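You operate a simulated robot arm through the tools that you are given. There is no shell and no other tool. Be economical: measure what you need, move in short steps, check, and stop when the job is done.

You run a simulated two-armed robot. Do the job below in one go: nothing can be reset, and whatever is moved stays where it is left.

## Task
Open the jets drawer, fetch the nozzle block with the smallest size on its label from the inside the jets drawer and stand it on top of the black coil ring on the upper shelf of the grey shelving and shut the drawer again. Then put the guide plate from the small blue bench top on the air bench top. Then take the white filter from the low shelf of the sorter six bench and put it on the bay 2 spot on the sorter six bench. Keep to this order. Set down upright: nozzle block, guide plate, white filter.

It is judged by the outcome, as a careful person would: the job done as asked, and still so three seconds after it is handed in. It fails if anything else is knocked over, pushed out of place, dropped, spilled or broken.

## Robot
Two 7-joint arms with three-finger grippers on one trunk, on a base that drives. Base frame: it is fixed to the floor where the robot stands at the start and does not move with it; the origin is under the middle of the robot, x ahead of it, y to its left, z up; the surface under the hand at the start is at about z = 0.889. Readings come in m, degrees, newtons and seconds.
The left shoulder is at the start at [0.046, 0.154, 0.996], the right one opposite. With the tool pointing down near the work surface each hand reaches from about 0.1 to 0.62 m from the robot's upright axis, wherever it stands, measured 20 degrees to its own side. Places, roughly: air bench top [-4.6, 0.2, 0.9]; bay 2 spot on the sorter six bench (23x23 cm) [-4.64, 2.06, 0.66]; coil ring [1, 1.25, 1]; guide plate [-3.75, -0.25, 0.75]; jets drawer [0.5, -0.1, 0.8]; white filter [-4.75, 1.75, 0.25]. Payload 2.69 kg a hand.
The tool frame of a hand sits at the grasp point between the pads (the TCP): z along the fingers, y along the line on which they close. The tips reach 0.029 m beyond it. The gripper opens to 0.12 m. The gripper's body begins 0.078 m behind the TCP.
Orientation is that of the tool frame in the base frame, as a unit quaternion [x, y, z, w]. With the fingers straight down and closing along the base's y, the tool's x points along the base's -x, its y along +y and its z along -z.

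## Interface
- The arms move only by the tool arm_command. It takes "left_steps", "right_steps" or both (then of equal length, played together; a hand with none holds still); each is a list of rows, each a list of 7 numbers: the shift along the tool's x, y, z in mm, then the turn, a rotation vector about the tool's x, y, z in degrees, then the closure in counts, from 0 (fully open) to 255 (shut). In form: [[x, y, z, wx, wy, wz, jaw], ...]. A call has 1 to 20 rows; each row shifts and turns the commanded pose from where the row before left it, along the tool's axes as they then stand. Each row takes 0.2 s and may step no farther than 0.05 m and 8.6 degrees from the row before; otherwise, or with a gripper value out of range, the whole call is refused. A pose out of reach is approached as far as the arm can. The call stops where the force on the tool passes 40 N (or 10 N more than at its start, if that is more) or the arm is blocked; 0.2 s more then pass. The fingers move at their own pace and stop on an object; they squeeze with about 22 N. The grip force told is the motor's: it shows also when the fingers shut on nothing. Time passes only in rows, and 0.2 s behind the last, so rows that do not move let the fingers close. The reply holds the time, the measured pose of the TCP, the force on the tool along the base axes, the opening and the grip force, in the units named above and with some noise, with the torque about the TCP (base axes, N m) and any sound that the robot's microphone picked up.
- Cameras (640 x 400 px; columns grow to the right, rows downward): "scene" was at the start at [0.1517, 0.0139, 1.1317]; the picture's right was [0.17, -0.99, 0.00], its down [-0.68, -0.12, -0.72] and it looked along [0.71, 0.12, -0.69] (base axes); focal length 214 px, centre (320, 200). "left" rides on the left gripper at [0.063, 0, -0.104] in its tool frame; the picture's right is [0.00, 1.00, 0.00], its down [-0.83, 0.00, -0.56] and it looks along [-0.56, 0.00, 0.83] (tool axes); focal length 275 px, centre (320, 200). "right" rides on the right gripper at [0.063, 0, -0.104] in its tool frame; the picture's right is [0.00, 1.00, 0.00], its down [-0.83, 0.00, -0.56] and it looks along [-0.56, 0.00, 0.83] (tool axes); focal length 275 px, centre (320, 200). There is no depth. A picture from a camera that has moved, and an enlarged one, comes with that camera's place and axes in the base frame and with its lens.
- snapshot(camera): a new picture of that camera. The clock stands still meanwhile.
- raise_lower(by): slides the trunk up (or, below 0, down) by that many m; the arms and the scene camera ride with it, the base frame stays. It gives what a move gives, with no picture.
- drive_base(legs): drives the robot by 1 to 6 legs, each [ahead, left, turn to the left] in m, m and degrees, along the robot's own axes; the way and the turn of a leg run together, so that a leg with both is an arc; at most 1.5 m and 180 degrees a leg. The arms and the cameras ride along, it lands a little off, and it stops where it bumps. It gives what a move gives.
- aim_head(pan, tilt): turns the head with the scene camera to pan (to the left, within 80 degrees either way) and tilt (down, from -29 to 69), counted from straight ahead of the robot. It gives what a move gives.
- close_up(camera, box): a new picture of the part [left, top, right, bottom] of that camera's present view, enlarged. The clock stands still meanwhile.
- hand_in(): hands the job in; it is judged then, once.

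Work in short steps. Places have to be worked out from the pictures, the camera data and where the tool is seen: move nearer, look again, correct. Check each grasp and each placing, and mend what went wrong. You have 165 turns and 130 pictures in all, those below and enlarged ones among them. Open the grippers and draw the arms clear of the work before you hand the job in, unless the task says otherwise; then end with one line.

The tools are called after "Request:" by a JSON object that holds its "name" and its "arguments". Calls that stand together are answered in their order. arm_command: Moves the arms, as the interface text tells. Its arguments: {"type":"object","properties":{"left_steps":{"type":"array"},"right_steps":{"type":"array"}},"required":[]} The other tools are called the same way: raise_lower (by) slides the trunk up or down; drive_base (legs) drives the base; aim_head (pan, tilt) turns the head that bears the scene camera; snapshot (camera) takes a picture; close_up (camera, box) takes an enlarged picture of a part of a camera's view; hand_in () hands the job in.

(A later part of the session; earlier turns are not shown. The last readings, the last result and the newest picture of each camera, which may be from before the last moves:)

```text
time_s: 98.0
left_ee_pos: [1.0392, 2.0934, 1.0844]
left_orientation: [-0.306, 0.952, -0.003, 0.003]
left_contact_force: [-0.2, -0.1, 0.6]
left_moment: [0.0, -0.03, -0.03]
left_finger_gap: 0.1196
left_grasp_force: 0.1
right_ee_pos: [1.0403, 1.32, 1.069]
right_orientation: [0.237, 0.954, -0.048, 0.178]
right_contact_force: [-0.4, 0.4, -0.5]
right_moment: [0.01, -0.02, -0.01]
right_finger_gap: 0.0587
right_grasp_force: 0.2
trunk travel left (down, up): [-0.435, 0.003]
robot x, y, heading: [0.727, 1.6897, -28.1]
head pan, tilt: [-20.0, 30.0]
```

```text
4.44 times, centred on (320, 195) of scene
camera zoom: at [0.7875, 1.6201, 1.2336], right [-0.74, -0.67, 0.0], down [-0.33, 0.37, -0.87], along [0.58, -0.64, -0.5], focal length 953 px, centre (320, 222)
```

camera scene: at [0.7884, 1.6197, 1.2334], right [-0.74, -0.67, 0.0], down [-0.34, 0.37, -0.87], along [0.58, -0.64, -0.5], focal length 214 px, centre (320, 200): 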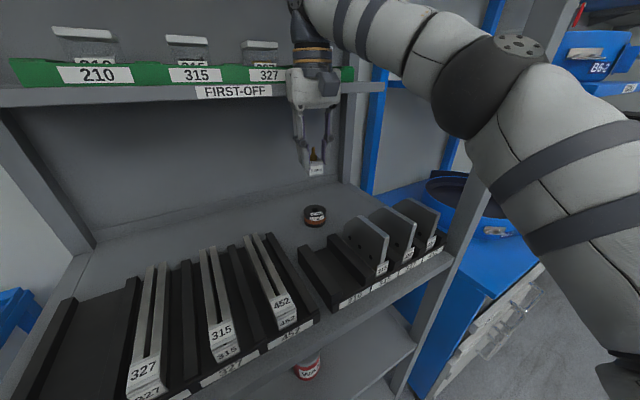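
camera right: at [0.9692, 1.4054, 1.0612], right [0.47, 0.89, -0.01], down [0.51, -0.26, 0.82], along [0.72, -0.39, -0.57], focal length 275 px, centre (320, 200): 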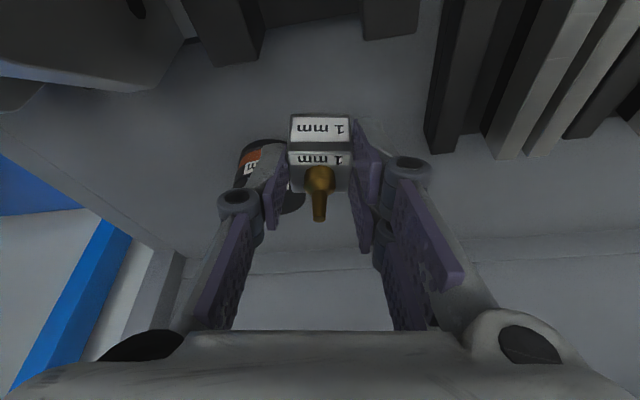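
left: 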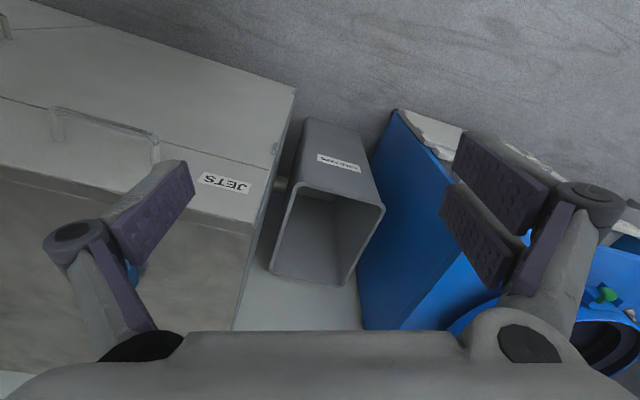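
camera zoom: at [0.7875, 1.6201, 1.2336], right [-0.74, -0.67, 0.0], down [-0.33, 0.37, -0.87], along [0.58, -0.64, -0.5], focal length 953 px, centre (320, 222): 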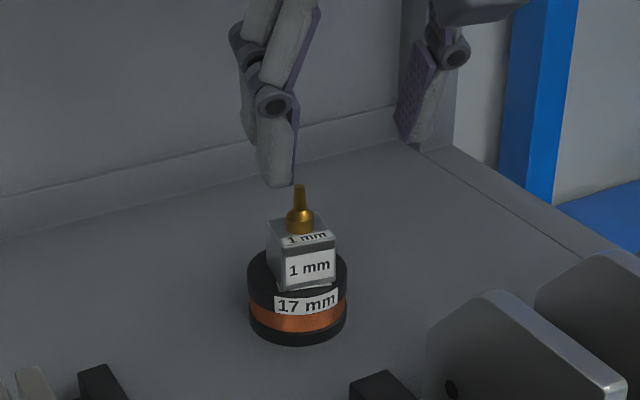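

The 1 mm block stands on the coil ring. I raise the hand, back out of the shelving, and straighten the heading.

Request:
{"name": "arm_command", "arguments": {"right_steps": [[-14, 0, -37, 0, 0, 0, 130], [20, 0, 0, 0, 0, 0, 255], [20, 0, 0, 0, 0, 0, 255]]}}

Request:
{"name": "drive_base", "arguments": {"legs": [[-0.5, 0, 0], [0, 0, 9.5]]}}

Request:
{"name": "snapshot", "arguments": {"camera": "scene"}}

```text
time_s: 98.8
left_ee_pos: [1.0396, 2.0928, 1.0827]
left_orientation: [-0.307, 0.952, -0.004, 0.005]
left_contact_force: [-1.0, 0.2, -0.2]
left_moment: [0.01, 0.0, 0.0]
left_finger_gap: 0.1198
left_grasp_force: 0.0
right_ee_pos: [1.0092, 1.3395, 1.0923]
right_orientation: [0.237, 0.954, -0.048, 0.179]
right_contact_force: [-0.3, 0.1, 0.0]
right_moment: [-0.02, -0.02, 0.01]
right_finger_gap: 0.0
right_grasp_force: 21.9
trunk travel left (down, up): [-0.435, 0.003]
robot x, y, heading: [0.7191, 1.6889, -28.0]
head pan, tilt: [-20.0, 30.0]
```

```text
time_s: 102.4
left_ee_pos: [0.5255, 2.3743, 1.0842]
left_orientation: [-0.385, 0.923, -0.003, 0.003]
left_contact_force: [-0.3, 0.5, -0.4]
left_moment: [0.0, -0.01, 0.01]
left_finger_gap: 0.1201
left_grasp_force: 0.1
right_ee_pos: [0.6218, 1.6246, 1.0931]
right_orientation: [0.156, 0.97, -0.032, 0.182]
right_contact_force: [0.2, 0.2, 0.1]
right_moment: [0.02, 0.03, 0.02]
right_finger_gap: 0.0001
right_grasp_force: 21.9
trunk travel left (down, up): [-0.435, 0.003]
robot x, y, heading: [0.2832, 1.9226, -18.1]
head pan, tilt: [-20.0, 30.0]
```

```text
70 pictures are left
camera scene: at [0.3574, 1.8646, 1.2335], right [-0.62, -0.79, 0.0], down [-0.39, 0.31, -0.87], along [0.68, -0.54, -0.5], focal length 214 px, centre (320, 200)
```

scene: 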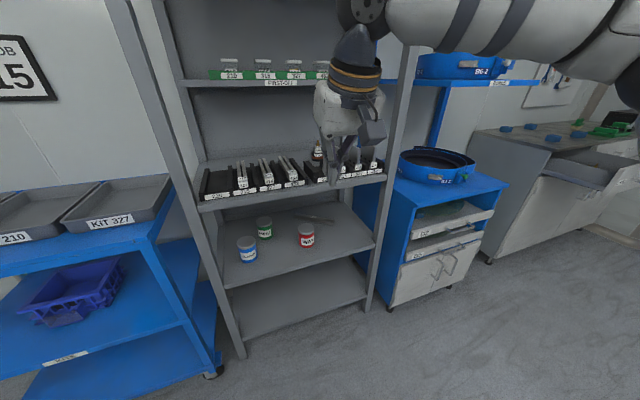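

All items on the shelves are still in place. I untilt the hand, then slide right to face the open drawer.

Request:
{"name": "arm_command", "arguments": {"right_steps": [[0, 0, 0, 0, 7, 0, 255], [0, 0, 0, 0, 7, 0, 255], [0, 0, 0, 0, 7, 0, 255]]}}

Request:
{"name": "drive_base", "arguments": {"legs": [[-0.05, -1.4, 0], [0, -0.28, 0]]}}

Request:
{"name": "raise_lower", "arguments": {"by": -0.07}}

Request:
{"name": "aim_head", "arguments": {"pan": -10, "tilt": 45}}

Request:
{"name": "snapshot", "arguments": {"camera": "scene"}}

Request:
{"name": "snapshot", "arguments": {"camera": "right"}}

```text
time_s: 103.2
left_ee_pos: [0.5253, 2.3742, 1.0841]
left_orientation: [-0.385, 0.923, -0.002, 0.003]
left_contact_force: [-0.5, 1.1, -0.3]
left_moment: [-0.01, 0.02, -0.01]
left_finger_gap: 0.1199
left_grasp_force: 0.1
right_ee_pos: [0.6222, 1.6253, 1.0928]
right_orientation: [0.159, 0.987, -0.004, 0.0]
right_contact_force: [0.3, 0.1, -1.0]
right_moment: [0.03, 0.02, 0.01]
right_finger_gap: 0.0
right_grasp_force: 21.6
trunk travel left (down, up): [-0.435, 0.003]
robot x, y, heading: [0.2815, 1.9215, -18.3]
head pan, tilt: [-20.0, 30.0]
```

```text
time_s: 116.4
left_ee_pos: [-0.0388, 0.8015, 1.0826]
left_orientation: [-0.392, 0.92, -0.002, 0.005]
left_contact_force: [-0.7, 0.5, -0.1]
left_moment: [0.0, 0.02, 0.02]
left_finger_gap: 0.1197
left_grasp_force: 0.0
right_ee_pos: [0.0669, 0.0539, 1.0929]
right_orientation: [0.152, 0.988, -0.004, 0.001]
right_contact_force: [0.0, 0.1, -0.5]
right_moment: [0.01, -0.01, 0.01]
right_finger_gap: 0.0
right_grasp_force: 22.1
trunk travel left (down, up): [-0.435, 0.003]
robot x, y, heading: [-0.2791, 0.3475, -17.3]
head pan, tilt: [-20.0, 30.0]
```

```text
time_s: 117.5
left_ee_pos: [-0.0385, 0.803, 1.0149]
left_orientation: [-0.392, 0.92, -0.003, 0.005]
left_contact_force: [-0.4, -0.5, 0.5]
left_moment: [0.0, 0.0, -0.02]
left_finger_gap: 0.12
left_grasp_force: 0.1
right_ee_pos: [0.0678, 0.054, 1.023]
right_orientation: [0.152, 0.988, -0.004, 0.002]
right_contact_force: [0.2, -0.2, 0.3]
right_moment: [-0.01, 0.0, -0.02]
right_finger_gap: 0.0
right_grasp_force: 22.2
trunk travel left (down, up): [-0.365, 0.073]
robot x, y, heading: [-0.2773, 0.3464, -17.4]
head pan, tilt: [-20.0, 30.0]
```

```text
time_s: 118.3
left_ee_pos: [-0.0389, 0.8014, 1.0144]
left_orientation: [-0.394, 0.919, -0.002, 0.003]
left_contact_force: [-1.0, -0.5, -0.1]
left_moment: [0.02, -0.03, 0.01]
left_finger_gap: 0.1202
left_grasp_force: 0.1
right_ee_pos: [0.068, 0.0547, 1.024]
right_orientation: [0.152, 0.988, -0.004, 0.002]
right_contact_force: [-0.4, -0.1, 0.2]
right_moment: [0.03, -0.02, 0.01]
right_finger_gap: 0.0
right_grasp_force: 22.1
trunk travel left (down, up): [-0.365, 0.073]
robot x, y, heading: [-0.2769, 0.3486, -17.5]
head pan, tilt: [-10.0, 45.0]
```

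```text
69 pictures are left
camera scene: at [-0.1381, 0.2887, 1.1303], right [-0.46, -0.89, 0.0], down [-0.63, 0.33, -0.71], along [0.63, -0.33, -0.71], focal length 214 px, centre (320, 200)
```

scene: 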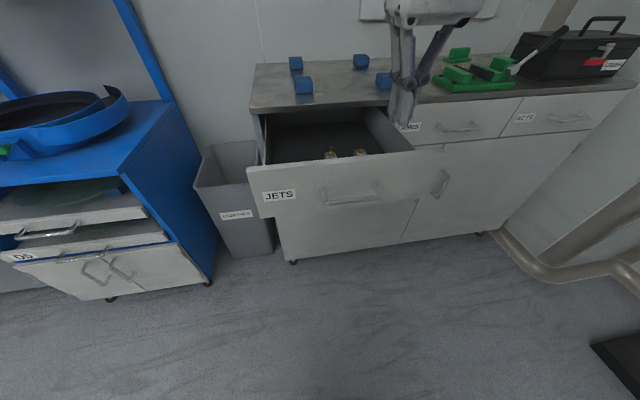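

```text
68 pictures are left
camera right: at [0.0087, 0.0745, 1.1253], right [0.3, 0.96, -0.01], down [0.79, -0.24, 0.56], along [0.53, -0.17, -0.83], focal length 275 px, centre (320, 200)
```

right: 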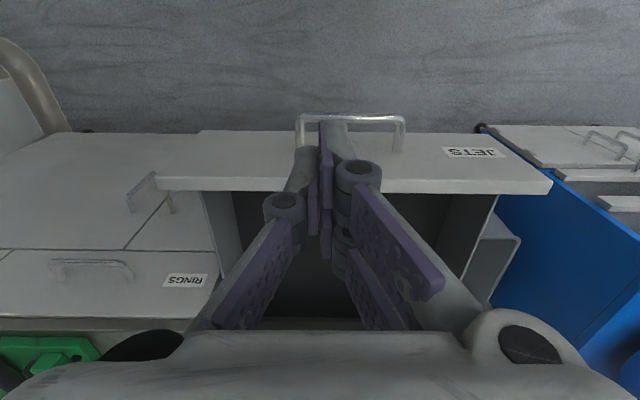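

The handle is about 34 mm ahead and 39 mm left of the closed fingers. I back them off a bit, shift left and lower in front of the bar.

Request:
{"name": "arm_command", "arguments": {"right_steps": [[25, 20, 0, 0, 0, 0, 255], [0, 19, 0, 0, 0, 0, 255], [0, 0, 45, 0, 0, 0, 255], [0, 0, 45, 0, 0, 0, 255], [0, 0, 45, 0, 0, 0, 255], [0, 0, 45, 0, 0, 0, 255], [0, 0, 33, 0, 0, 0, 255]]}}

Request:
{"name": "drive_base", "arguments": {"legs": [[0, 0, -0.9]]}}

Request:
{"name": "snapshot", "arguments": {"camera": "right"}}

Request:
{"name": "snapshot", "arguments": {"camera": "scene"}}

```text
time_s: 119.9
left_ee_pos: [-0.0391, 0.8018, 1.0133]
left_orientation: [-0.392, 0.92, -0.003, 0.003]
left_contact_force: [0.0, -0.3, 0.6]
left_moment: [-0.02, 0.02, -0.02]
left_finger_gap: 0.1199
left_grasp_force: 0.0
right_ee_pos: [0.0568, 0.0967, 0.8074]
right_orientation: [0.152, 0.988, -0.004, 0.002]
right_contact_force: [-0.2, 0.0, 0.6]
right_moment: [0.0, -0.01, 0.01]
right_finger_gap: 0.0001
right_grasp_force: 22.3
trunk travel left (down, up): [-0.365, 0.073]
robot x, y, heading: [-0.275, 0.3443, -17.4]
head pan, tilt: [-10.0, 45.0]
```

```text
time_s: 120.6
left_ee_pos: [-0.0309, 0.7988, 1.0151]
left_orientation: [-0.385, 0.923, -0.003, 0.003]
left_contact_force: [-0.3, -0.2, -0.3]
left_moment: [-0.01, -0.01, -0.02]
left_finger_gap: 0.1201
left_grasp_force: 0.0
right_ee_pos: [0.0531, 0.0915, 0.8081]
right_orientation: [0.16, 0.987, -0.004, 0.002]
right_contact_force: [-0.5, -0.3, -0.8]
right_moment: [0.0, 0.04, 0.02]
right_finger_gap: 0.0
right_grasp_force: 21.6
trunk travel left (down, up): [-0.365, 0.073]
robot x, y, heading: [-0.277, 0.345, -18.5]
head pan, tilt: [-10.0, 45.0]
```

```text
67 pictures are left
camera right: at [-0.0063, 0.1123, 0.9109], right [0.31, 0.95, -0.01], down [0.79, -0.25, 0.56], along [0.53, -0.18, -0.83], focal length 275 px, centre (320, 200)
```

right: 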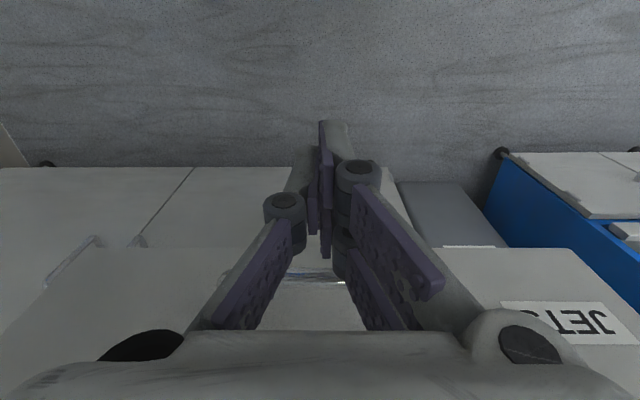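

```text
66 pictures are left
camera scene: at [-0.139, 0.2866, 1.1302], right [-0.47, -0.88, 0.0], down [-0.62, 0.34, -0.71], along [0.62, -0.34, -0.71], focal length 214 px, centre (320, 200)
```

scene: 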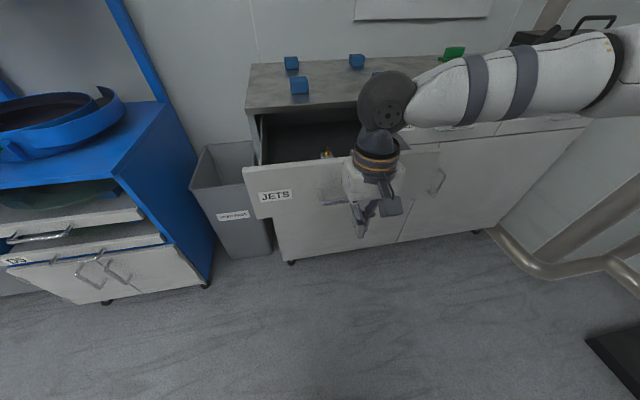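

The fingers are in front of the bar at its height. I push the drawer shut by driving forward, with the last part in a second leg.

Request:
{"name": "drive_base", "arguments": {"legs": [[0.25, 0, 0]]}}

Request:
{"name": "drive_base", "arguments": {"legs": [[0.05, 0, 0]]}}

Request:
{"name": "snapshot", "arguments": {"camera": "scene"}}

```text
time_s: 122.4
left_ee_pos: [0.2064, 0.7202, 1.0135]
left_orientation: [-0.384, 0.923, -0.002, 0.003]
left_contact_force: [0.1, 0.0, 0.5]
left_moment: [0.04, 0.01, -0.01]
left_finger_gap: 0.1201
left_grasp_force: 0.0
right_ee_pos: [0.2889, 0.0139, 0.8081]
right_orientation: [0.161, 0.987, -0.004, 0.002]
right_contact_force: [-0.4, -0.5, -0.7]
right_moment: [0.02, 0.04, -0.01]
right_finger_gap: 0.0
right_grasp_force: 22.1
trunk travel left (down, up): [-0.365, 0.073]
robot x, y, heading: [-0.0441, 0.2668, -18.2]
head pan, tilt: [-10.0, 45.0]
```

```text
time_s: 123.4
left_ee_pos: [0.2422, 0.7072, 1.0135]
left_orientation: [-0.385, 0.923, -0.003, 0.004]
left_contact_force: [-0.5, -0.3, -0.5]
left_moment: [0.0, -0.01, -0.01]
left_finger_gap: 0.1202
left_grasp_force: 0.0
right_ee_pos: [0.3192, 0.0029, 0.8075]
right_orientation: [0.16, 0.987, -0.003, -0.007]
right_contact_force: [-0.1, 0.4, -0.5]
right_moment: [-0.04, -0.03, 0.0]
right_finger_gap: 0.0002
right_grasp_force: 21.7
trunk travel left (down, up): [-0.365, 0.073]
robot x, y, heading: [-0.0029, 0.255, -18.2]
head pan, tilt: [-10.0, 45.0]
stopped in leg 1: the force on the tool passed its limit at 76 N (the readings are from after the stop); the commanded pose is now the measured one
```

```text
65 pictures are left
camera scene: at [0.134, 0.1959, 1.1303], right [-0.48, -0.88, 0.0], down [-0.62, 0.34, -0.71], along [0.62, -0.34, -0.71], focal length 214 px, centre (320, 200)
```

scene: 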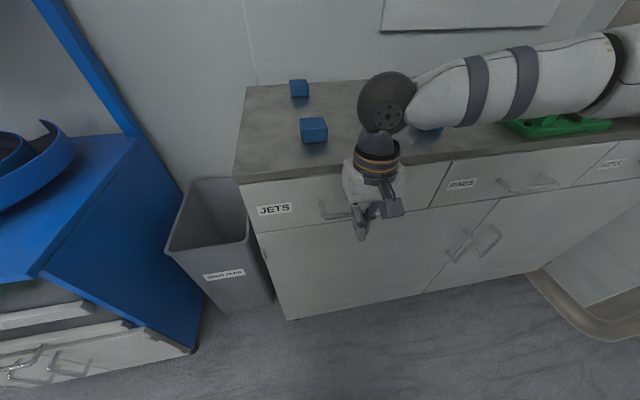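

The push stopped at the drawer's end stop. I back off and lift the hand, then check that the front is flush.

Request:
{"name": "drive_base", "arguments": {"legs": [[-0.12, 0, 0]]}}

Request:
{"name": "arm_command", "arguments": {"right_steps": [[0, 0, -45, 0, 0, 0, 255], [0, 0, -45, 0, 0, 0, 255], [0, 0, -45, 0, 0, 0, 255], [0, 0, -45, 0, 0, 0, 255], [0, 0, -45, 0, 0, 0, 0]]}}

Request:
{"name": "snapshot", "arguments": {"camera": "right"}}

Request:
{"name": "snapshot", "arguments": {"camera": "scene"}}

```text
time_s: 124.6
left_ee_pos: [0.1284, 0.7446, 1.0141]
left_orientation: [-0.384, 0.923, -0.003, 0.003]
left_contact_force: [-0.5, -0.1, 0.0]
left_moment: [0.03, -0.01, 0.01]
left_finger_gap: 0.1201
left_grasp_force: 0.0
right_ee_pos: [0.207, 0.0403, 0.8078]
right_orientation: [0.159, 0.987, -0.004, -0.008]
right_contact_force: [-0.5, -0.1, 0.1]
right_moment: [-0.01, -0.06, 0.01]
right_finger_gap: 0.0
right_grasp_force: 22.4
trunk travel left (down, up): [-0.365, 0.073]
robot x, y, heading: [-0.1175, 0.2925, -18.4]
head pan, tilt: [-10.0, 45.0]
```

```text
time_s: 125.8
left_ee_pos: [0.1302, 0.7444, 1.0146]
left_orientation: [-0.384, 0.923, -0.003, 0.004]
left_contact_force: [0.8, 1.1, 0.1]
left_moment: [-0.02, -0.03, 0.02]
left_finger_gap: 0.12
left_grasp_force: 0.0
right_ee_pos: [0.2109, 0.0419, 1.0333]
right_orientation: [0.158, 0.987, -0.004, -0.008]
right_contact_force: [0.2, -0.1, 0.2]
right_moment: [0.01, 0.02, -0.01]
right_finger_gap: 0.094
right_grasp_force: 0.1
trunk travel left (down, up): [-0.365, 0.073]
robot x, y, heading: [-0.1187, 0.295, -18.4]
head pan, tilt: [-10.0, 45.0]
```

```text
64 pictures are left
camera right: at [0.1529, 0.0621, 1.137], right [0.31, 0.95, -0.01], down [0.8, -0.25, 0.54], along [0.52, -0.18, -0.84], focal length 275 px, centre (320, 200)
```

right: 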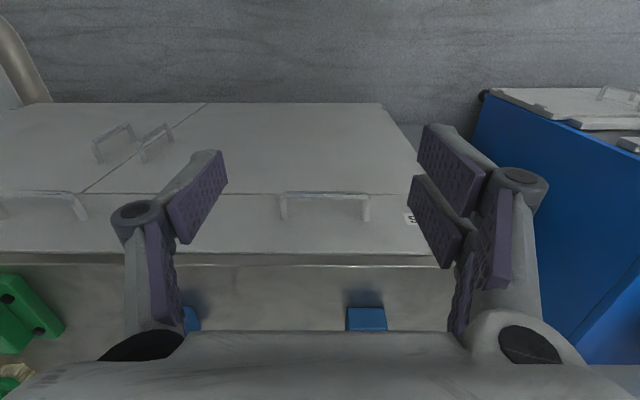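

```text
63 pictures are left
camera scene: at [0.0209, 0.2336, 1.1303], right [-0.48, -0.88, 0.0], down [-0.62, 0.34, -0.71], along [0.62, -0.34, -0.71], focal length 214 px, centre (320, 200)
```

scene: 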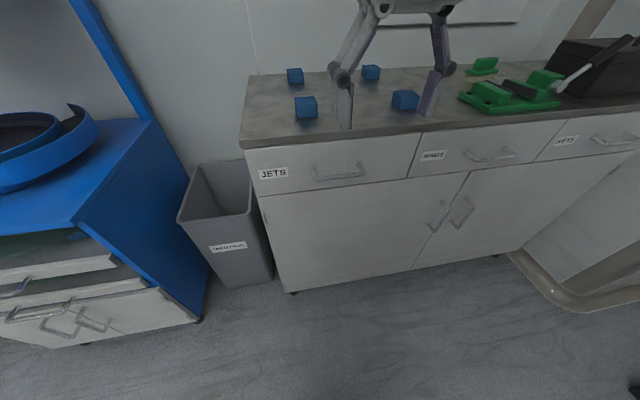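

The drawer is flush and everything on the bench stands as before. I bring the left arm back to its normal front pose, then turn around to travel to the blue bench.

Request:
{"name": "arm_command", "arguments": {"left_steps": [[0, 0, 0, 0, 0, 8, 0], [0, 0, 0, 0, 0, 8, 0], [0, 0, 0, 0, 0, 8, 0], [0, 0, 0, 0, 0, 8, 0], [-20, 0, 0, 0, 0, 8, 0], [-20, 0, 0, 0, 0, 8, 0], [-20, 0, 0, 0, 0, 8, 0], [-20, 0, 0, 0, 0, 8, 0], [-20, -35, 0, 0, 0, 0, 0], [-20, -35, 0, 0, 0, 0, 0], [-20, -35, 0, 0, 0, 0, 0], [-20, -35, 0, 0, 0, 0, 0], [-20, -35, 0, 0, 0, 0, 0]]}}

Request:
{"name": "drive_base", "arguments": {"legs": [[-0.6, 0, 0], [0, 0, -161.6]]}}

Request:
{"name": "aim_head", "arguments": {"pan": 0, "tilt": 10}}

Request:
{"name": "snapshot", "arguments": {"camera": "scene"}}

```text
time_s: 128.6
left_ee_pos: [0.2325, 0.5098, 0.9212]
left_orientation: [0.163, 0.987, 0.0, 0.005]
left_contact_force: [0.5, -1.4, 1.6]
left_moment: [0.07, -0.01, 0.0]
left_finger_gap: 0.12
left_grasp_force: 0.2
left hand out of reach, approached as far as the arm can: row 6, 7, 8, 9, 10, 11, 12
right_ee_pos: [0.2103, 0.041, 1.0319]
right_orientation: [0.159, 0.987, -0.003, -0.008]
right_contact_force: [-0.5, 0.4, 0.1]
right_moment: [0.0, -0.01, 0.03]
right_finger_gap: 0.12
right_grasp_force: 0.1
trunk travel left (down, up): [-0.365, 0.073]
robot x, y, heading: [-0.1182, 0.2929, -18.3]
head pan, tilt: [-10.0, 45.0]
```

```text
time_s: 138.7
left_ee_pos: [-0.9512, 0.1679, 0.9208]
left_orientation: [1.0, -0.012, -0.005, 0.0]
left_contact_force: [-0.5, -0.1, -0.6]
left_moment: [0.0, -0.02, -0.01]
left_finger_gap: 0.12
left_grasp_force: 0.0
right_ee_pos: [-1.0711, 0.6234, 1.0315]
right_orientation: [1.0, -0.005, 0.007, -0.005]
right_contact_force: [0.0, 0.3, -0.1]
right_moment: [-0.03, 0.0, -0.03]
right_finger_gap: 0.1201
right_grasp_force: 0.1
trunk travel left (down, up): [-0.365, 0.073]
robot x, y, heading: [-0.6781, 0.4817, 178.9]
head pan, tilt: [-10.0, 45.0]
```

```text
time_s: 139.7
left_ee_pos: [-0.9521, 0.1686, 0.922]
left_orientation: [1.0, -0.01, -0.004, 0.0]
left_contact_force: [-0.9, -0.1, 0.7]
left_moment: [0.03, 0.02, -0.01]
left_finger_gap: 0.1201
left_grasp_force: 0.0
right_ee_pos: [-1.071, 0.6231, 1.0343]
right_orientation: [1.0, -0.006, 0.007, -0.005]
right_contact_force: [0.8, 0.5, 0.6]
right_moment: [-0.05, 0.0, 0.02]
right_finger_gap: 0.12
right_grasp_force: 0.1
trunk travel left (down, up): [-0.365, 0.073]
robot x, y, heading: [-0.682, 0.4824, 179.1]
head pan, tilt: [0.0, 10.0]
```

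```text
62 pictures are left
camera scene: at [-0.8445, 0.4838, 1.1851], right [0.02, 1.0, 0.0], down [0.17, 0.0, -0.98], along [-0.98, 0.01, -0.17], focal length 214 px, centre (320, 200)
```

scene: 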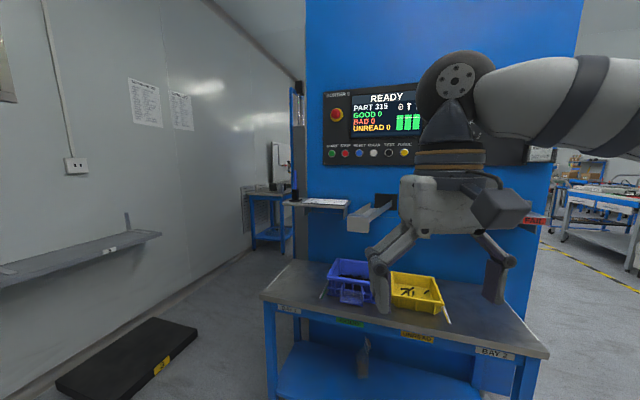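

A blue sorter machine stands ahead; the small blue bench appears beyond it on the left through a narrow gap. I check the wider way round on the right first.

Request:
{"name": "drive_base", "arguments": {"legs": [[0.2, -1.45, 0], [0, -0.35, 0]]}}

Request:
{"name": "snapshot", "arguments": {"camera": "scene"}}

```text
time_s: 153.9
left_ee_pos: [-1.1204, 1.9821, 0.9226]
left_orientation: [1.0, -0.015, -0.004, 0.0]
left_contact_force: [0.2, -0.2, 0.1]
left_moment: [-0.04, 0.03, 0.0]
left_finger_gap: 0.1202
left_grasp_force: 0.1
right_ee_pos: [-1.2373, 2.4361, 1.0327]
right_orientation: [1.0, -0.009, 0.007, -0.006]
right_contact_force: [0.5, 0.9, -0.4]
right_moment: [0.0, 0.0, -0.04]
right_finger_gap: 0.1203
right_grasp_force: 0.0
trunk travel left (down, up): [-0.365, 0.073]
robot x, y, heading: [-0.8466, 2.2922, 178.7]
head pan, tilt: [0.0, 10.0]
```

```text
61 pictures are left
camera scene: at [-1.0117, 2.2958, 1.1852], right [0.02, 1.0, 0.0], down [0.17, 0.0, -0.98], along [-0.98, 0.02, -0.17], focal length 214 px, centre (320, 200)
```

scene: 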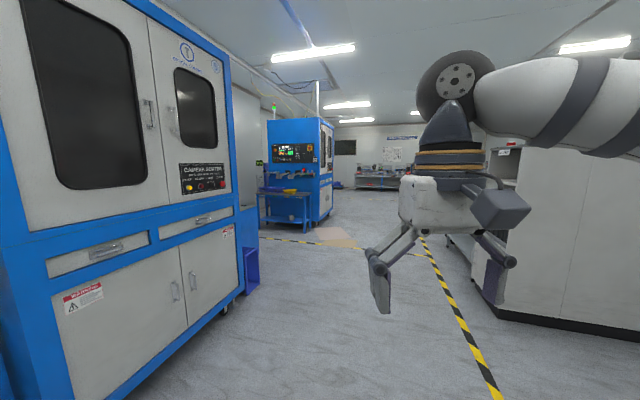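

The way is open past the camera sorter, with the next sorter and bench further on. I drive 1.9 m ahead and look left.

Request:
{"name": "drive_base", "arguments": {"legs": [[1.2, -0.1, 0], [0.9, 0, 0]]}}

Request:
{"name": "aim_head", "arguments": {"pan": 20, "tilt": 15}}

Request:
{"name": "snapshot", "arguments": {"camera": "scene"}}

Request:
{"name": "aim_head", "arguments": {"pan": 75, "tilt": 15}}

Request:
{"name": "snapshot", "arguments": {"camera": "scene"}}

```text
time_s: 164.3
left_ee_pos: [-3.2166, 2.1289, 0.921]
left_orientation: [1.0, -0.016, -0.004, 0.0]
left_contact_force: [0.4, -0.1, 0.8]
left_moment: [0.01, 0.0, 0.01]
left_finger_gap: 0.12
left_grasp_force: 0.0
right_ee_pos: [-3.3331, 2.5855, 1.0327]
right_orientation: [1.0, -0.011, 0.007, -0.005]
right_contact_force: [0.4, -0.6, 0.4]
right_moment: [-0.02, 0.01, 0.03]
right_finger_gap: 0.12
right_grasp_force: 0.1
trunk travel left (down, up): [-0.365, 0.073]
robot x, y, heading: [-2.9443, 2.4394, 178.6]
head pan, tilt: [0.0, 10.0]
```

```text
time_s: 165.1
left_ee_pos: [-3.2158, 2.1308, 0.9215]
left_orientation: [1.0, -0.016, -0.005, 0.0]
left_contact_force: [-0.2, 0.5, 0.9]
left_moment: [-0.01, -0.01, -0.02]
left_finger_gap: 0.1202
left_grasp_force: 0.0
right_ee_pos: [-3.3335, 2.5847, 1.0322]
right_orientation: [1.0, -0.01, 0.006, -0.006]
right_contact_force: [-0.1, 0.8, 0.3]
right_moment: [-0.03, 0.01, 0.02]
right_finger_gap: 0.1202
right_grasp_force: 0.0
trunk travel left (down, up): [-0.365, 0.073]
robot x, y, heading: [-2.9447, 2.4394, 178.5]
head pan, tilt: [20.0, 15.0]
```

```text
60 pictures are left
camera scene: at [-3.102, 2.4125, 1.1771], right [-0.32, 0.95, 0.0], down [0.25, 0.08, -0.97], along [-0.92, -0.31, -0.26], focal length 214 px, centre (320, 200)
```

scene: 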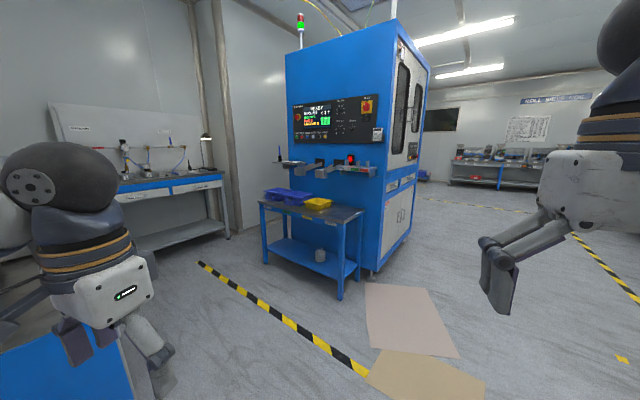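

```text
time_s: 166.4
left_ee_pos: [-3.2153, 2.1302, 0.9218]
left_orientation: [1.0, -0.015, -0.004, -0.001]
left_contact_force: [-0.1, -0.5, 0.4]
left_moment: [-0.02, 0.02, -0.01]
left_finger_gap: 0.1198
left_grasp_force: 0.1
right_ee_pos: [-3.3323, 2.5856, 1.0328]
right_orientation: [1.0, -0.011, 0.007, -0.005]
right_contact_force: [-0.2, -0.4, -1.2]
right_moment: [-0.01, -0.02, 0.01]
right_finger_gap: 0.1199
right_grasp_force: 0.1
trunk travel left (down, up): [-0.365, 0.073]
robot x, y, heading: [-2.9417, 2.4386, 178.7]
head pan, tilt: [75.0, 15.0]
```

```text
59 pictures are left
camera scene: at [-3.0398, 2.3527, 1.1771], right [-0.96, 0.28, 0.0], down [0.07, 0.25, -0.97], along [-0.27, -0.93, -0.26], focal length 214 px, centre (320, 200)
```

scene: 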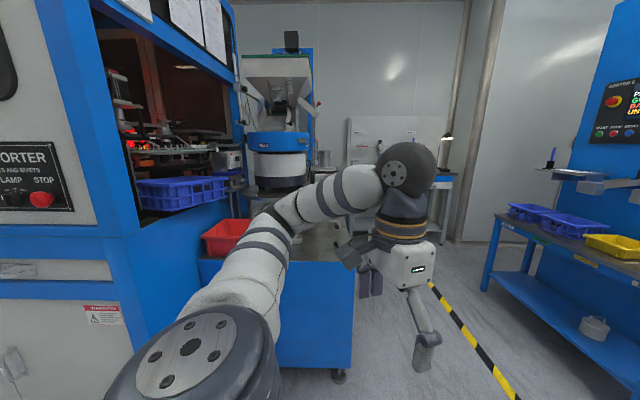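

The corridor between the sorter-six bench and the feeder leads to the air bench. I turn to face -y, slide into the corridor line and advance, then look ahead.

Request:
{"name": "drive_base", "arguments": {"legs": [[0, 0, 91], [0, -1.0, 0], [0.9, 0, 0]]}}

Request:
{"name": "aim_head", "arguments": {"pan": 0, "tilt": 25}}

Request:
{"name": "snapshot", "arguments": {"camera": "scene"}}

```text
time_s: 182.6
left_ee_pos: [-3.6177, 1.2801, 0.9213]
left_orientation: [0.706, 0.708, -0.002, 0.003]
left_contact_force: [0.5, -0.9, -0.1]
left_moment: [0.03, 0.01, 0.01]
left_finger_gap: 0.1203
left_grasp_force: 0.1
right_ee_pos: [-4.0693, 1.1478, 1.0319]
right_orientation: [0.703, 0.711, 0.002, -0.009]
right_contact_force: [0.5, -0.7, -0.1]
right_moment: [-0.01, -0.02, 0.01]
right_finger_gap: 0.1201
right_grasp_force: 0.1
trunk travel left (down, up): [-0.365, 0.073]
robot x, y, heading: [-3.9343, 1.5404, -89.5]
head pan, tilt: [75.0, 15.0]
```

```text
time_s: 184.0
left_ee_pos: [-3.6186, 1.2804, 0.922]
left_orientation: [0.707, 0.707, -0.003, 0.002]
left_contact_force: [0.1, 0.1, 0.0]
left_moment: [0.0, 0.01, -0.01]
left_finger_gap: 0.1202
left_grasp_force: 0.1
right_ee_pos: [-4.0696, 1.1479, 1.0328]
right_orientation: [0.702, 0.712, 0.001, -0.009]
right_contact_force: [0.3, -0.9, -0.1]
right_moment: [0.0, 0.01, 0.0]
right_finger_gap: 0.12
right_grasp_force: 0.1
trunk travel left (down, up): [-0.365, 0.073]
robot x, y, heading: [-3.9351, 1.5417, -89.6]
head pan, tilt: [0.0, 25.0]
```

```text
58 pictures are left
camera scene: at [-3.9346, 1.3786, 1.1608], right [-1.0, -0.01, 0.0], down [0.0, 0.42, -0.91], along [0.01, -0.91, -0.42], focal length 214 px, centre (320, 200)
```

scene: 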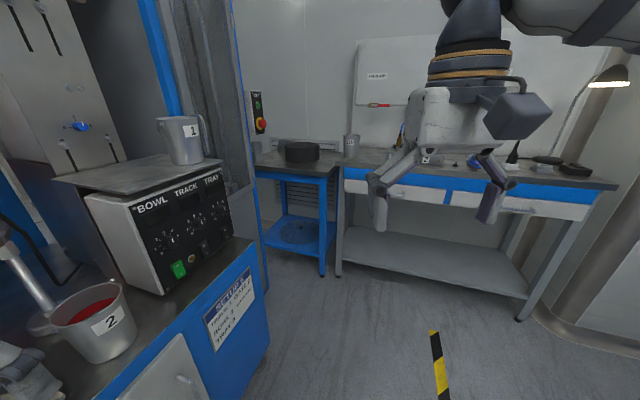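

I zoom onto the small blue bench and the air bench.

Request:
{"name": "close_up", "arguments": {"camera": "scene", "box": [240, 110, 440, 235]}}

Request:
{"name": "snapshot", "arguments": {"camera": "left"}}

```text
3.20 times, centred on (340, 172) of scene
camera zoom: at [-3.9346, 1.3786, 1.1608], right [-1.0, -0.01, 0.0], down [0.0, 0.42, -0.91], along [0.01, -0.91, -0.42], focal length 686 px, centre (256, 288)
```

zoom: 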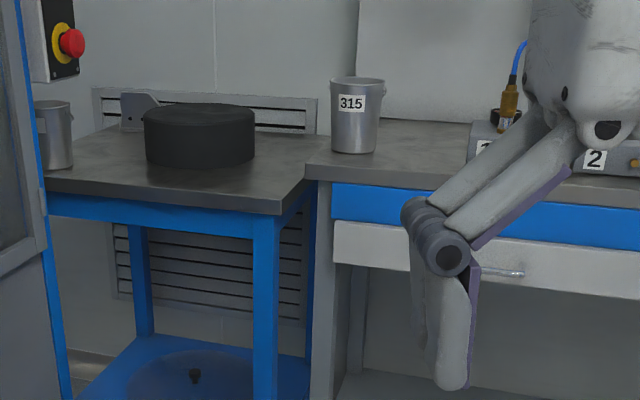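

```text
56 pictures are left
camera left: at [-3.618, 1.3434, 1.024], right [1.0, 0.0, 0.0], down [0.0, -0.83, 0.56], along [0.0, -0.56, -0.83], focal length 275 px, centre (320, 200)
```

left: 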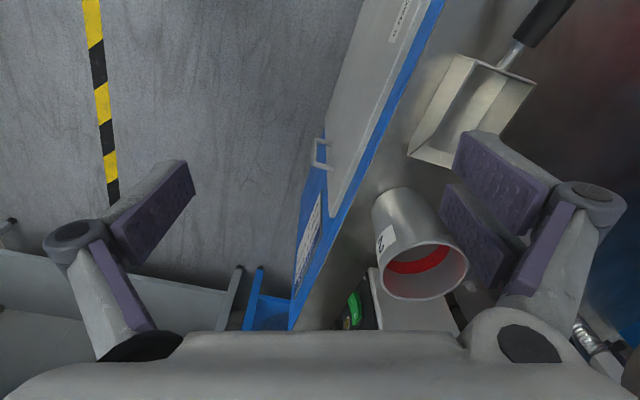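

The guide plate seems to be the grey plate at the back left of the small blue bench, behind the black drum. I raise and tuck the left hand, shift away from the feeder, turn to face the bench (-105°) and approach.

Request:
{"name": "arm_command", "arguments": {"left_steps": [[0, 0, -40, 0, 0, 0, 0], [0, 0, -40, 0, 0, 0, 0], [0, -30, -20, 0, 0, 0, 0], [0, -30, 0, 0, 0, 0, 0]]}}

Request:
{"name": "drive_base", "arguments": {"legs": [[0, -0.2, 0], [0.75, 0, 0], [0, 0, -15.6]]}}

Request:
{"name": "aim_head", "arguments": {"pan": 20, "tilt": 30}}

Request:
{"name": "snapshot", "arguments": {"camera": "scene"}}

```text
time_s: 185.0
left_ee_pos: [-3.6866, 1.2755, 1.0161]
left_orientation: [0.706, 0.709, -0.003, 0.002]
left_contact_force: [-0.4, 0.0, -0.2]
left_moment: [-0.02, -0.03, 0.03]
left_finger_gap: 0.12
left_grasp_force: 0.1
left hand out of reach, approached as far as the arm can: row 2
right_ee_pos: [-4.0697, 1.1484, 1.0325]
right_orientation: [0.702, 0.712, 0.001, -0.009]
right_contact_force: [-1.8, -0.8, 0.2]
right_moment: [-0.01, 0.0, -0.03]
right_finger_gap: 0.1199
right_grasp_force: 0.0
trunk travel left (down, up): [-0.365, 0.073]
robot x, y, heading: [-3.9403, 1.5375, -89.2]
head pan, tilt: [0.0, 25.0]
```

```text
time_s: 191.8
left_ee_pos: [-3.9572, 0.4668, 1.0161]
left_orientation: [0.795, 0.606, -0.004, 0.003]
left_contact_force: [0.0, 0.8, -0.6]
left_moment: [0.01, 0.01, -0.03]
left_finger_gap: 0.1199
left_grasp_force: 0.1
right_ee_pos: [-4.362, 0.4466, 1.0325]
right_orientation: [0.792, 0.61, 0.002, -0.008]
right_contact_force: [-0.6, 0.0, -0.6]
right_moment: [0.02, 0.01, 0.03]
right_finger_gap: 0.1202
right_grasp_force: 0.0
trunk travel left (down, up): [-0.365, 0.073]
robot x, y, heading: [-4.1287, 0.79, -105.0]
head pan, tilt: [0.0, 25.0]
```

```text
time_s: 192.6
left_ee_pos: [-3.9569, 0.4647, 1.0157]
left_orientation: [0.795, 0.606, -0.004, 0.003]
left_contact_force: [-0.3, -0.5, 0.1]
left_moment: [0.03, -0.01, 0.04]
left_finger_gap: 0.1197
left_grasp_force: 0.1
right_ee_pos: [-4.361, 0.4465, 1.0326]
right_orientation: [0.792, 0.611, 0.002, -0.008]
right_contact_force: [-0.5, 0.2, -0.2]
right_moment: [-0.04, 0.02, 0.01]
right_finger_gap: 0.1198
right_grasp_force: 0.0
trunk travel left (down, up): [-0.365, 0.073]
robot x, y, heading: [-4.1254, 0.789, -105.0]
head pan, tilt: [20.0, 30.0]
```

```text
55 pictures are left
camera scene: at [-4.1384, 0.6317, 1.1529], right [-1.0, -0.09, 0.0], down [-0.04, 0.5, -0.87], along [0.08, -0.86, -0.5], focal length 214 px, centre (320, 200)
```

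scene: 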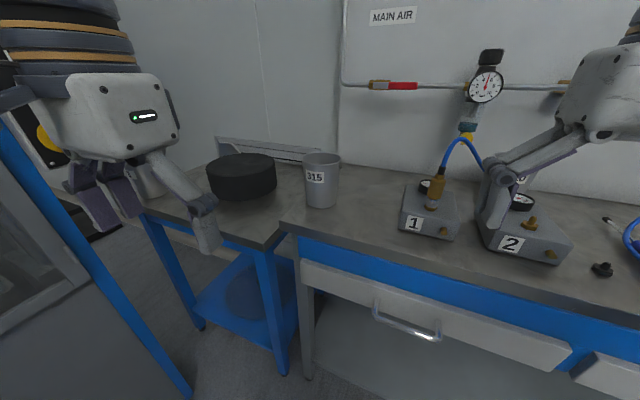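

The plate is hidden behind the drum from here. I raise the trunk for clearance, pull the right hand back from the air units and stretch the left hand forward so its elbow stays slim near the feeder cabinet.

Request:
{"name": "raise_lower", "arguments": {"by": 0.07}}

Request:
{"name": "arm_command", "arguments": {"left_steps": [[0, 0, -20, 0, 0, 0, 0], [0, 0, -10, 0, 0, 0, 0], [-40, 0, 0, 0, 0, 0, 0], [-40, 0, 0, 0, 0, 0, 0], [-40, 0, 0, 0, 0, 0, 0], [-40, 0, 0, 0, 0, 0, 0]], "right_steps": [[40, 0, -10, 0, 0, 0, 0], [40, 0, -10, 0, 0, 0, 0], [0, 0, 0, 0, 0, 0, 0], [0, 0, 0, 0, 0, 0, 0], [0, 0, 0, 0, 0, 0, 0], [0, 0, 0, 0, 0, 0, 0]]}}

Request:
{"name": "snapshot", "arguments": {"camera": "left"}}

Request:
{"name": "snapshot", "arguments": {"camera": "scene"}}

```text
time_s: 193.7
left_ee_pos: [-3.9583, 0.4658, 1.0853]
left_orientation: [0.795, 0.606, -0.002, 0.002]
left_contact_force: [-0.1, -0.4, -1.2]
left_moment: [0.07, 0.01, -0.04]
left_finger_gap: 0.12
left_grasp_force: 0.1
right_ee_pos: [-4.3632, 0.4458, 1.1009]
right_orientation: [0.791, 0.611, 0.003, -0.009]
right_contact_force: [0.4, -0.1, 0.1]
right_moment: [0.05, -0.03, 0.02]
right_finger_gap: 0.12
right_grasp_force: 0.1
trunk travel left (down, up): [-0.435, 0.003]
robot x, y, heading: [-4.1273, 0.7892, -104.7]
head pan, tilt: [20.0, 30.0]
```

```text
time_s: 195.1
left_ee_pos: [-3.9998, 0.3121, 1.1156]
left_orientation: [0.795, 0.606, -0.003, 0.003]
left_contact_force: [0.3, -0.1, -0.6]
left_moment: [-0.03, -0.02, 0.0]
left_finger_gap: 0.12
left_grasp_force: 0.1
right_ee_pos: [-4.3411, 0.5241, 1.1239]
right_orientation: [0.792, 0.611, 0.003, -0.008]
right_contact_force: [0.1, -0.8, -0.3]
right_moment: [-0.01, -0.03, 0.0]
right_finger_gap: 0.1199
right_grasp_force: 0.0
trunk travel left (down, up): [-0.435, 0.003]
robot x, y, heading: [-4.1291, 0.7915, -105.1]
head pan, tilt: [20.0, 30.0]
```

```text
54 pictures are left
camera left: at [-3.9819, 0.3726, 1.2182], right [0.96, -0.27, 0.0], down [-0.22, -0.8, 0.56], along [-0.15, -0.54, -0.83], focal length 275 px, centre (320, 200)
```

left: 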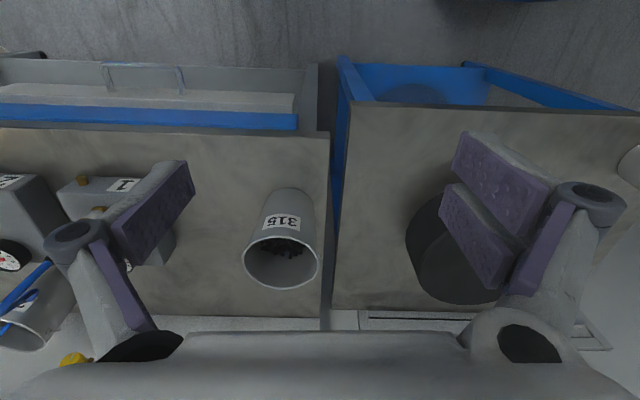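

```text
53 pictures are left
camera scene: at [-4.1224, 0.6926, 1.2333], right [-1.0, -0.09, 0.0], down [-0.04, 0.5, -0.87], along [0.08, -0.86, -0.5], focal length 214 px, centre (320, 200)
```

scene: 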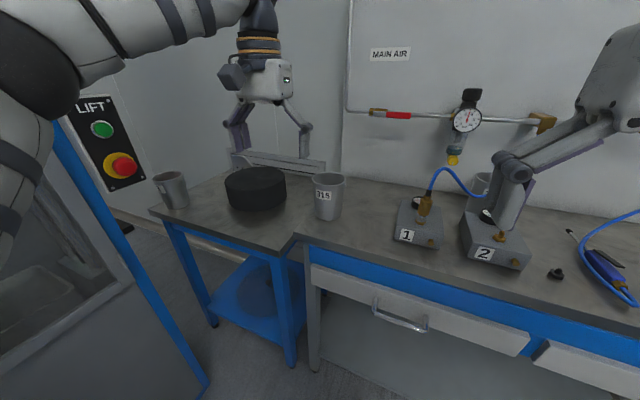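

I enlarge the region behind the drum where the plate should be.

Request:
{"name": "close_up", "arguments": {"camera": "scene", "box": [140, 110, 360, 240]}}

```text
2.91 times, centred on (250, 175) of scene
camera zoom: at [-4.1224, 0.6926, 1.2333], right [-1.0, -0.09, 0.0], down [-0.04, 0.5, -0.87], along [0.08, -0.86, -0.5], focal length 624 px, centre (524, 273)
```

zoom: 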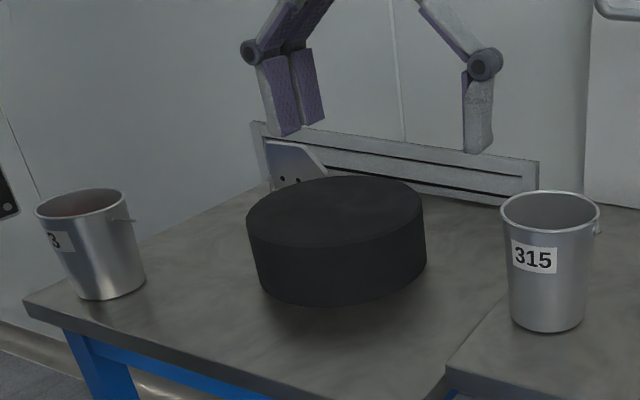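

The plate stands at about [-3.64, -0.30], top 0.897, width about 9–10 cm facing the robot; the LIFT panel limits the left arm, so I will use a stretched left arm with the hand pitched about 55° and yawed 35° left. I set up that hand pose here first, above everything.

Request:
{"name": "arm_command", "arguments": {"left_steps": [[0, 0, 0, 0, 0, -7, 0], [0, 0, 0, 0, 0, -7, 0], [0, 0, 0, 0, 0, -7, 0], [0, 0, 0, 0, 0, -7, 0], [0, 0, 0, 0, 0, -7, 0], [-20, 0, 2, 0, -7.86, 0, 0], [-19, 0, 5, 0, -7.86, 0, 0], [-18, 0, 8, 0, -7.86, 0, 0], [-17, 0, 10, 0, -7.86, 0, 0], [-15, 0, 13, 0, -7.86, 0, 0], [-14, 0, 15, 0, -7.86, 0, 0], [-11, 0, 16, 0, -7.86, 0, 0]]}}

Request:
{"name": "snapshot", "arguments": {"camera": "scene"}}

```text
time_s: 197.7
left_ee_pos: [-3.9531, 0.182, 1.0996]
left_orientation: [0.509, 0.723, -0.272, 0.379]
left_contact_force: [0.0, -0.1, -0.4]
left_moment: [0.03, 0.0, -0.04]
left_finger_gap: 0.1197
left_grasp_force: 0.0
right_ee_pos: [-4.3418, 0.5244, 1.1247]
right_orientation: [0.792, 0.61, 0.003, -0.009]
right_contact_force: [-0.4, -0.3, 0.5]
right_moment: [-0.01, -0.05, 0.03]
right_finger_gap: 0.1201
right_grasp_force: 0.1
trunk travel left (down, up): [-0.435, 0.003]
robot x, y, heading: [-4.1271, 0.7892, -105.1]
head pan, tilt: [20.0, 30.0]
```

```text
51 pictures are left
camera scene: at [-4.1218, 0.6931, 1.2334], right [-1.0, -0.09, 0.0], down [-0.04, 0.5, -0.87], along [0.08, -0.86, -0.5], focal length 214 px, centre (320, 200)
```

scene: 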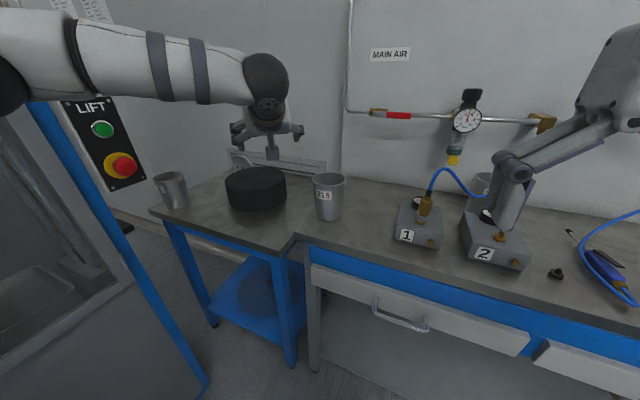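

The stretched pose is fine. I move the hand further left and a little lower, then turn 8° right and drive partway in.

Request:
{"name": "arm_command", "arguments": {"left_steps": [[-2.4, 33, 17.6, 0, 0, 0, 0], [-2.4, 33, 17.6, 0, 0, 0, 0], [-2.4, 33, 17.6, 0, 0, 0, 0], [-2.4, 33, 17.6, 0, 0, 0, 0], [-2.4, 33, 17.6, 0, 0, 0, 0]]}}

Request:
{"name": "drive_base", "arguments": {"legs": [[0, 0, -8], [0.08, 0.17, 0]]}}

Request:
{"name": "snapshot", "arguments": {"camera": "scene"}}

Request:
{"name": "snapshot", "arguments": {"camera": "left"}}

```text
time_s: 198.9
left_ee_pos: [-3.7709, 0.1625, 1.0572]
left_orientation: [0.51, 0.723, -0.271, 0.379]
left_contact_force: [-0.8, -0.4, 0.1]
left_moment: [0.02, 0.04, -0.02]
left_finger_gap: 0.1199
left_grasp_force: 0.0
right_ee_pos: [-4.3412, 0.5246, 1.1253]
right_orientation: [0.792, 0.61, 0.002, -0.008]
right_contact_force: [0.8, 0.3, -1.0]
right_moment: [-0.02, 0.02, 0.02]
right_finger_gap: 0.1201
right_grasp_force: 0.0
trunk travel left (down, up): [-0.435, 0.003]
robot x, y, heading: [-4.1249, 0.7895, -104.9]
head pan, tilt: [20.0, 30.0]
```

```text
time_s: 201.5
left_ee_pos: [-3.7456, -0.0113, 1.0654]
left_orientation: [0.557, 0.685, -0.297, 0.364]
left_contact_force: [-0.4, 0.2, -0.6]
left_moment: [0.02, -0.01, 0.0]
left_finger_gap: 0.1198
left_grasp_force: 0.1
right_ee_pos: [-4.2606, 0.4271, 1.1246]
right_orientation: [0.832, 0.554, 0.003, -0.004]
right_contact_force: [0.7, 0.0, 0.1]
right_moment: [-0.01, 0.0, -0.05]
right_finger_gap: 0.1198
right_grasp_force: 0.1
trunk travel left (down, up): [-0.435, 0.003]
robot x, y, heading: [-4.0069, 0.6524, -112.7]
head pan, tilt: [20.0, 30.0]
stopped in leg 2: the robot was blocked; the commanded pose is now the measured one
```

```text
50 pictures are left
camera scene: at [-4.0203, 0.5639, 1.234], right [-1.0, 0.05, -0.01], down [0.03, 0.5, -0.87], along [-0.04, -0.87, -0.5], focal length 214 px, centre (320, 200)
```

scene: 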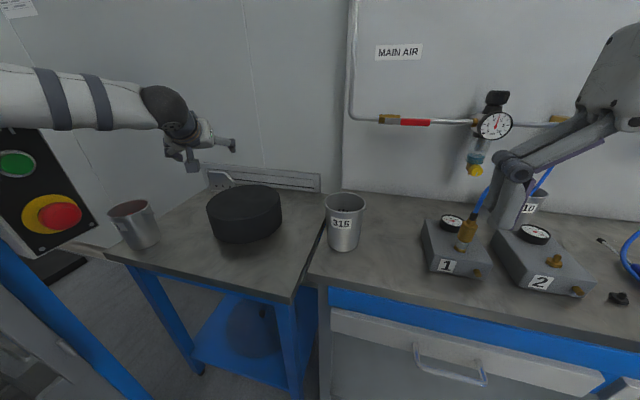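

```text
49 pictures are left
camera left: at [-3.7701, 0.1079, 1.07], right [0.98, 0.2, 0.0], down [0.0, 0.0, 1.0], along [0.2, -0.98, 0.0], focal length 275 px, centre (320, 200)
```

left: 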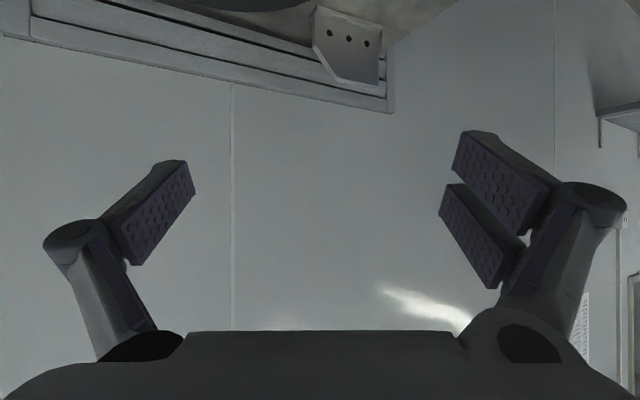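

The base was blocked, apparently by the left upper arm at the LIFT panel; I back off at once. The plate is about 12 cm wide, parallel to the bench and thin front-to-back, so it needs a pinch across its thickness, which would be easy from the bench's east end. I look that way.

Request:
{"name": "drive_base", "arguments": {"legs": [[0, -0.1, 0]]}}

Request:
{"name": "aim_head", "arguments": {"pan": 55, "tilt": 15}}

Request:
{"name": "snapshot", "arguments": {"camera": "scene"}}

```text
time_s: 202.9
left_ee_pos: [-3.8318, 0.0229, 1.0595]
left_orientation: [0.558, 0.687, -0.296, 0.359]
left_contact_force: [0.2, -0.4, -0.1]
left_moment: [0.01, 0.01, -0.01]
left_finger_gap: 0.1198
left_grasp_force: 0.0
right_ee_pos: [-4.3469, 0.4585, 1.1239]
right_orientation: [0.833, 0.553, 0.003, -0.008]
right_contact_force: [-0.5, 0.4, -0.4]
right_moment: [-0.01, -0.04, -0.02]
right_finger_gap: 0.1201
right_grasp_force: 0.1
trunk travel left (down, up): [-0.435, 0.003]
robot x, y, heading: [-4.1003, 0.6916, -112.8]
head pan, tilt: [20.0, 30.0]
```

```text
time_s: 203.9
left_ee_pos: [-3.831, 0.0233, 1.0586]
left_orientation: [0.557, 0.687, -0.296, 0.36]
left_contact_force: [0.3, -0.1, -0.5]
left_moment: [0.01, -0.03, 0.0]
left_finger_gap: 0.12
left_grasp_force: 0.2
right_ee_pos: [-4.3456, 0.4586, 1.1233]
right_orientation: [0.833, 0.553, 0.003, -0.008]
right_contact_force: [-0.2, 0.6, -0.6]
right_moment: [-0.01, 0.04, -0.02]
right_finger_gap: 0.1201
right_grasp_force: 0.0
trunk travel left (down, up): [-0.435, 0.003]
robot x, y, heading: [-4.0995, 0.6889, -112.7]
head pan, tilt: [55.0, 15.0]
```

```text
48 pictures are left
camera scene: at [-4.0506, 0.6071, 1.2576], right [-0.85, -0.53, 0.0], down [-0.14, 0.22, -0.97], along [0.51, -0.82, -0.26], focal length 214 px, centre (320, 200)
```

scene: 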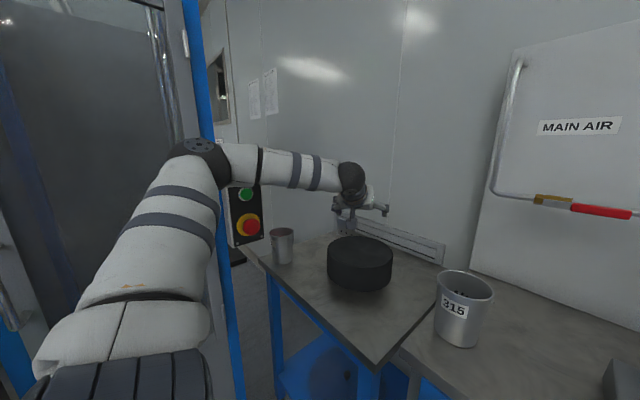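

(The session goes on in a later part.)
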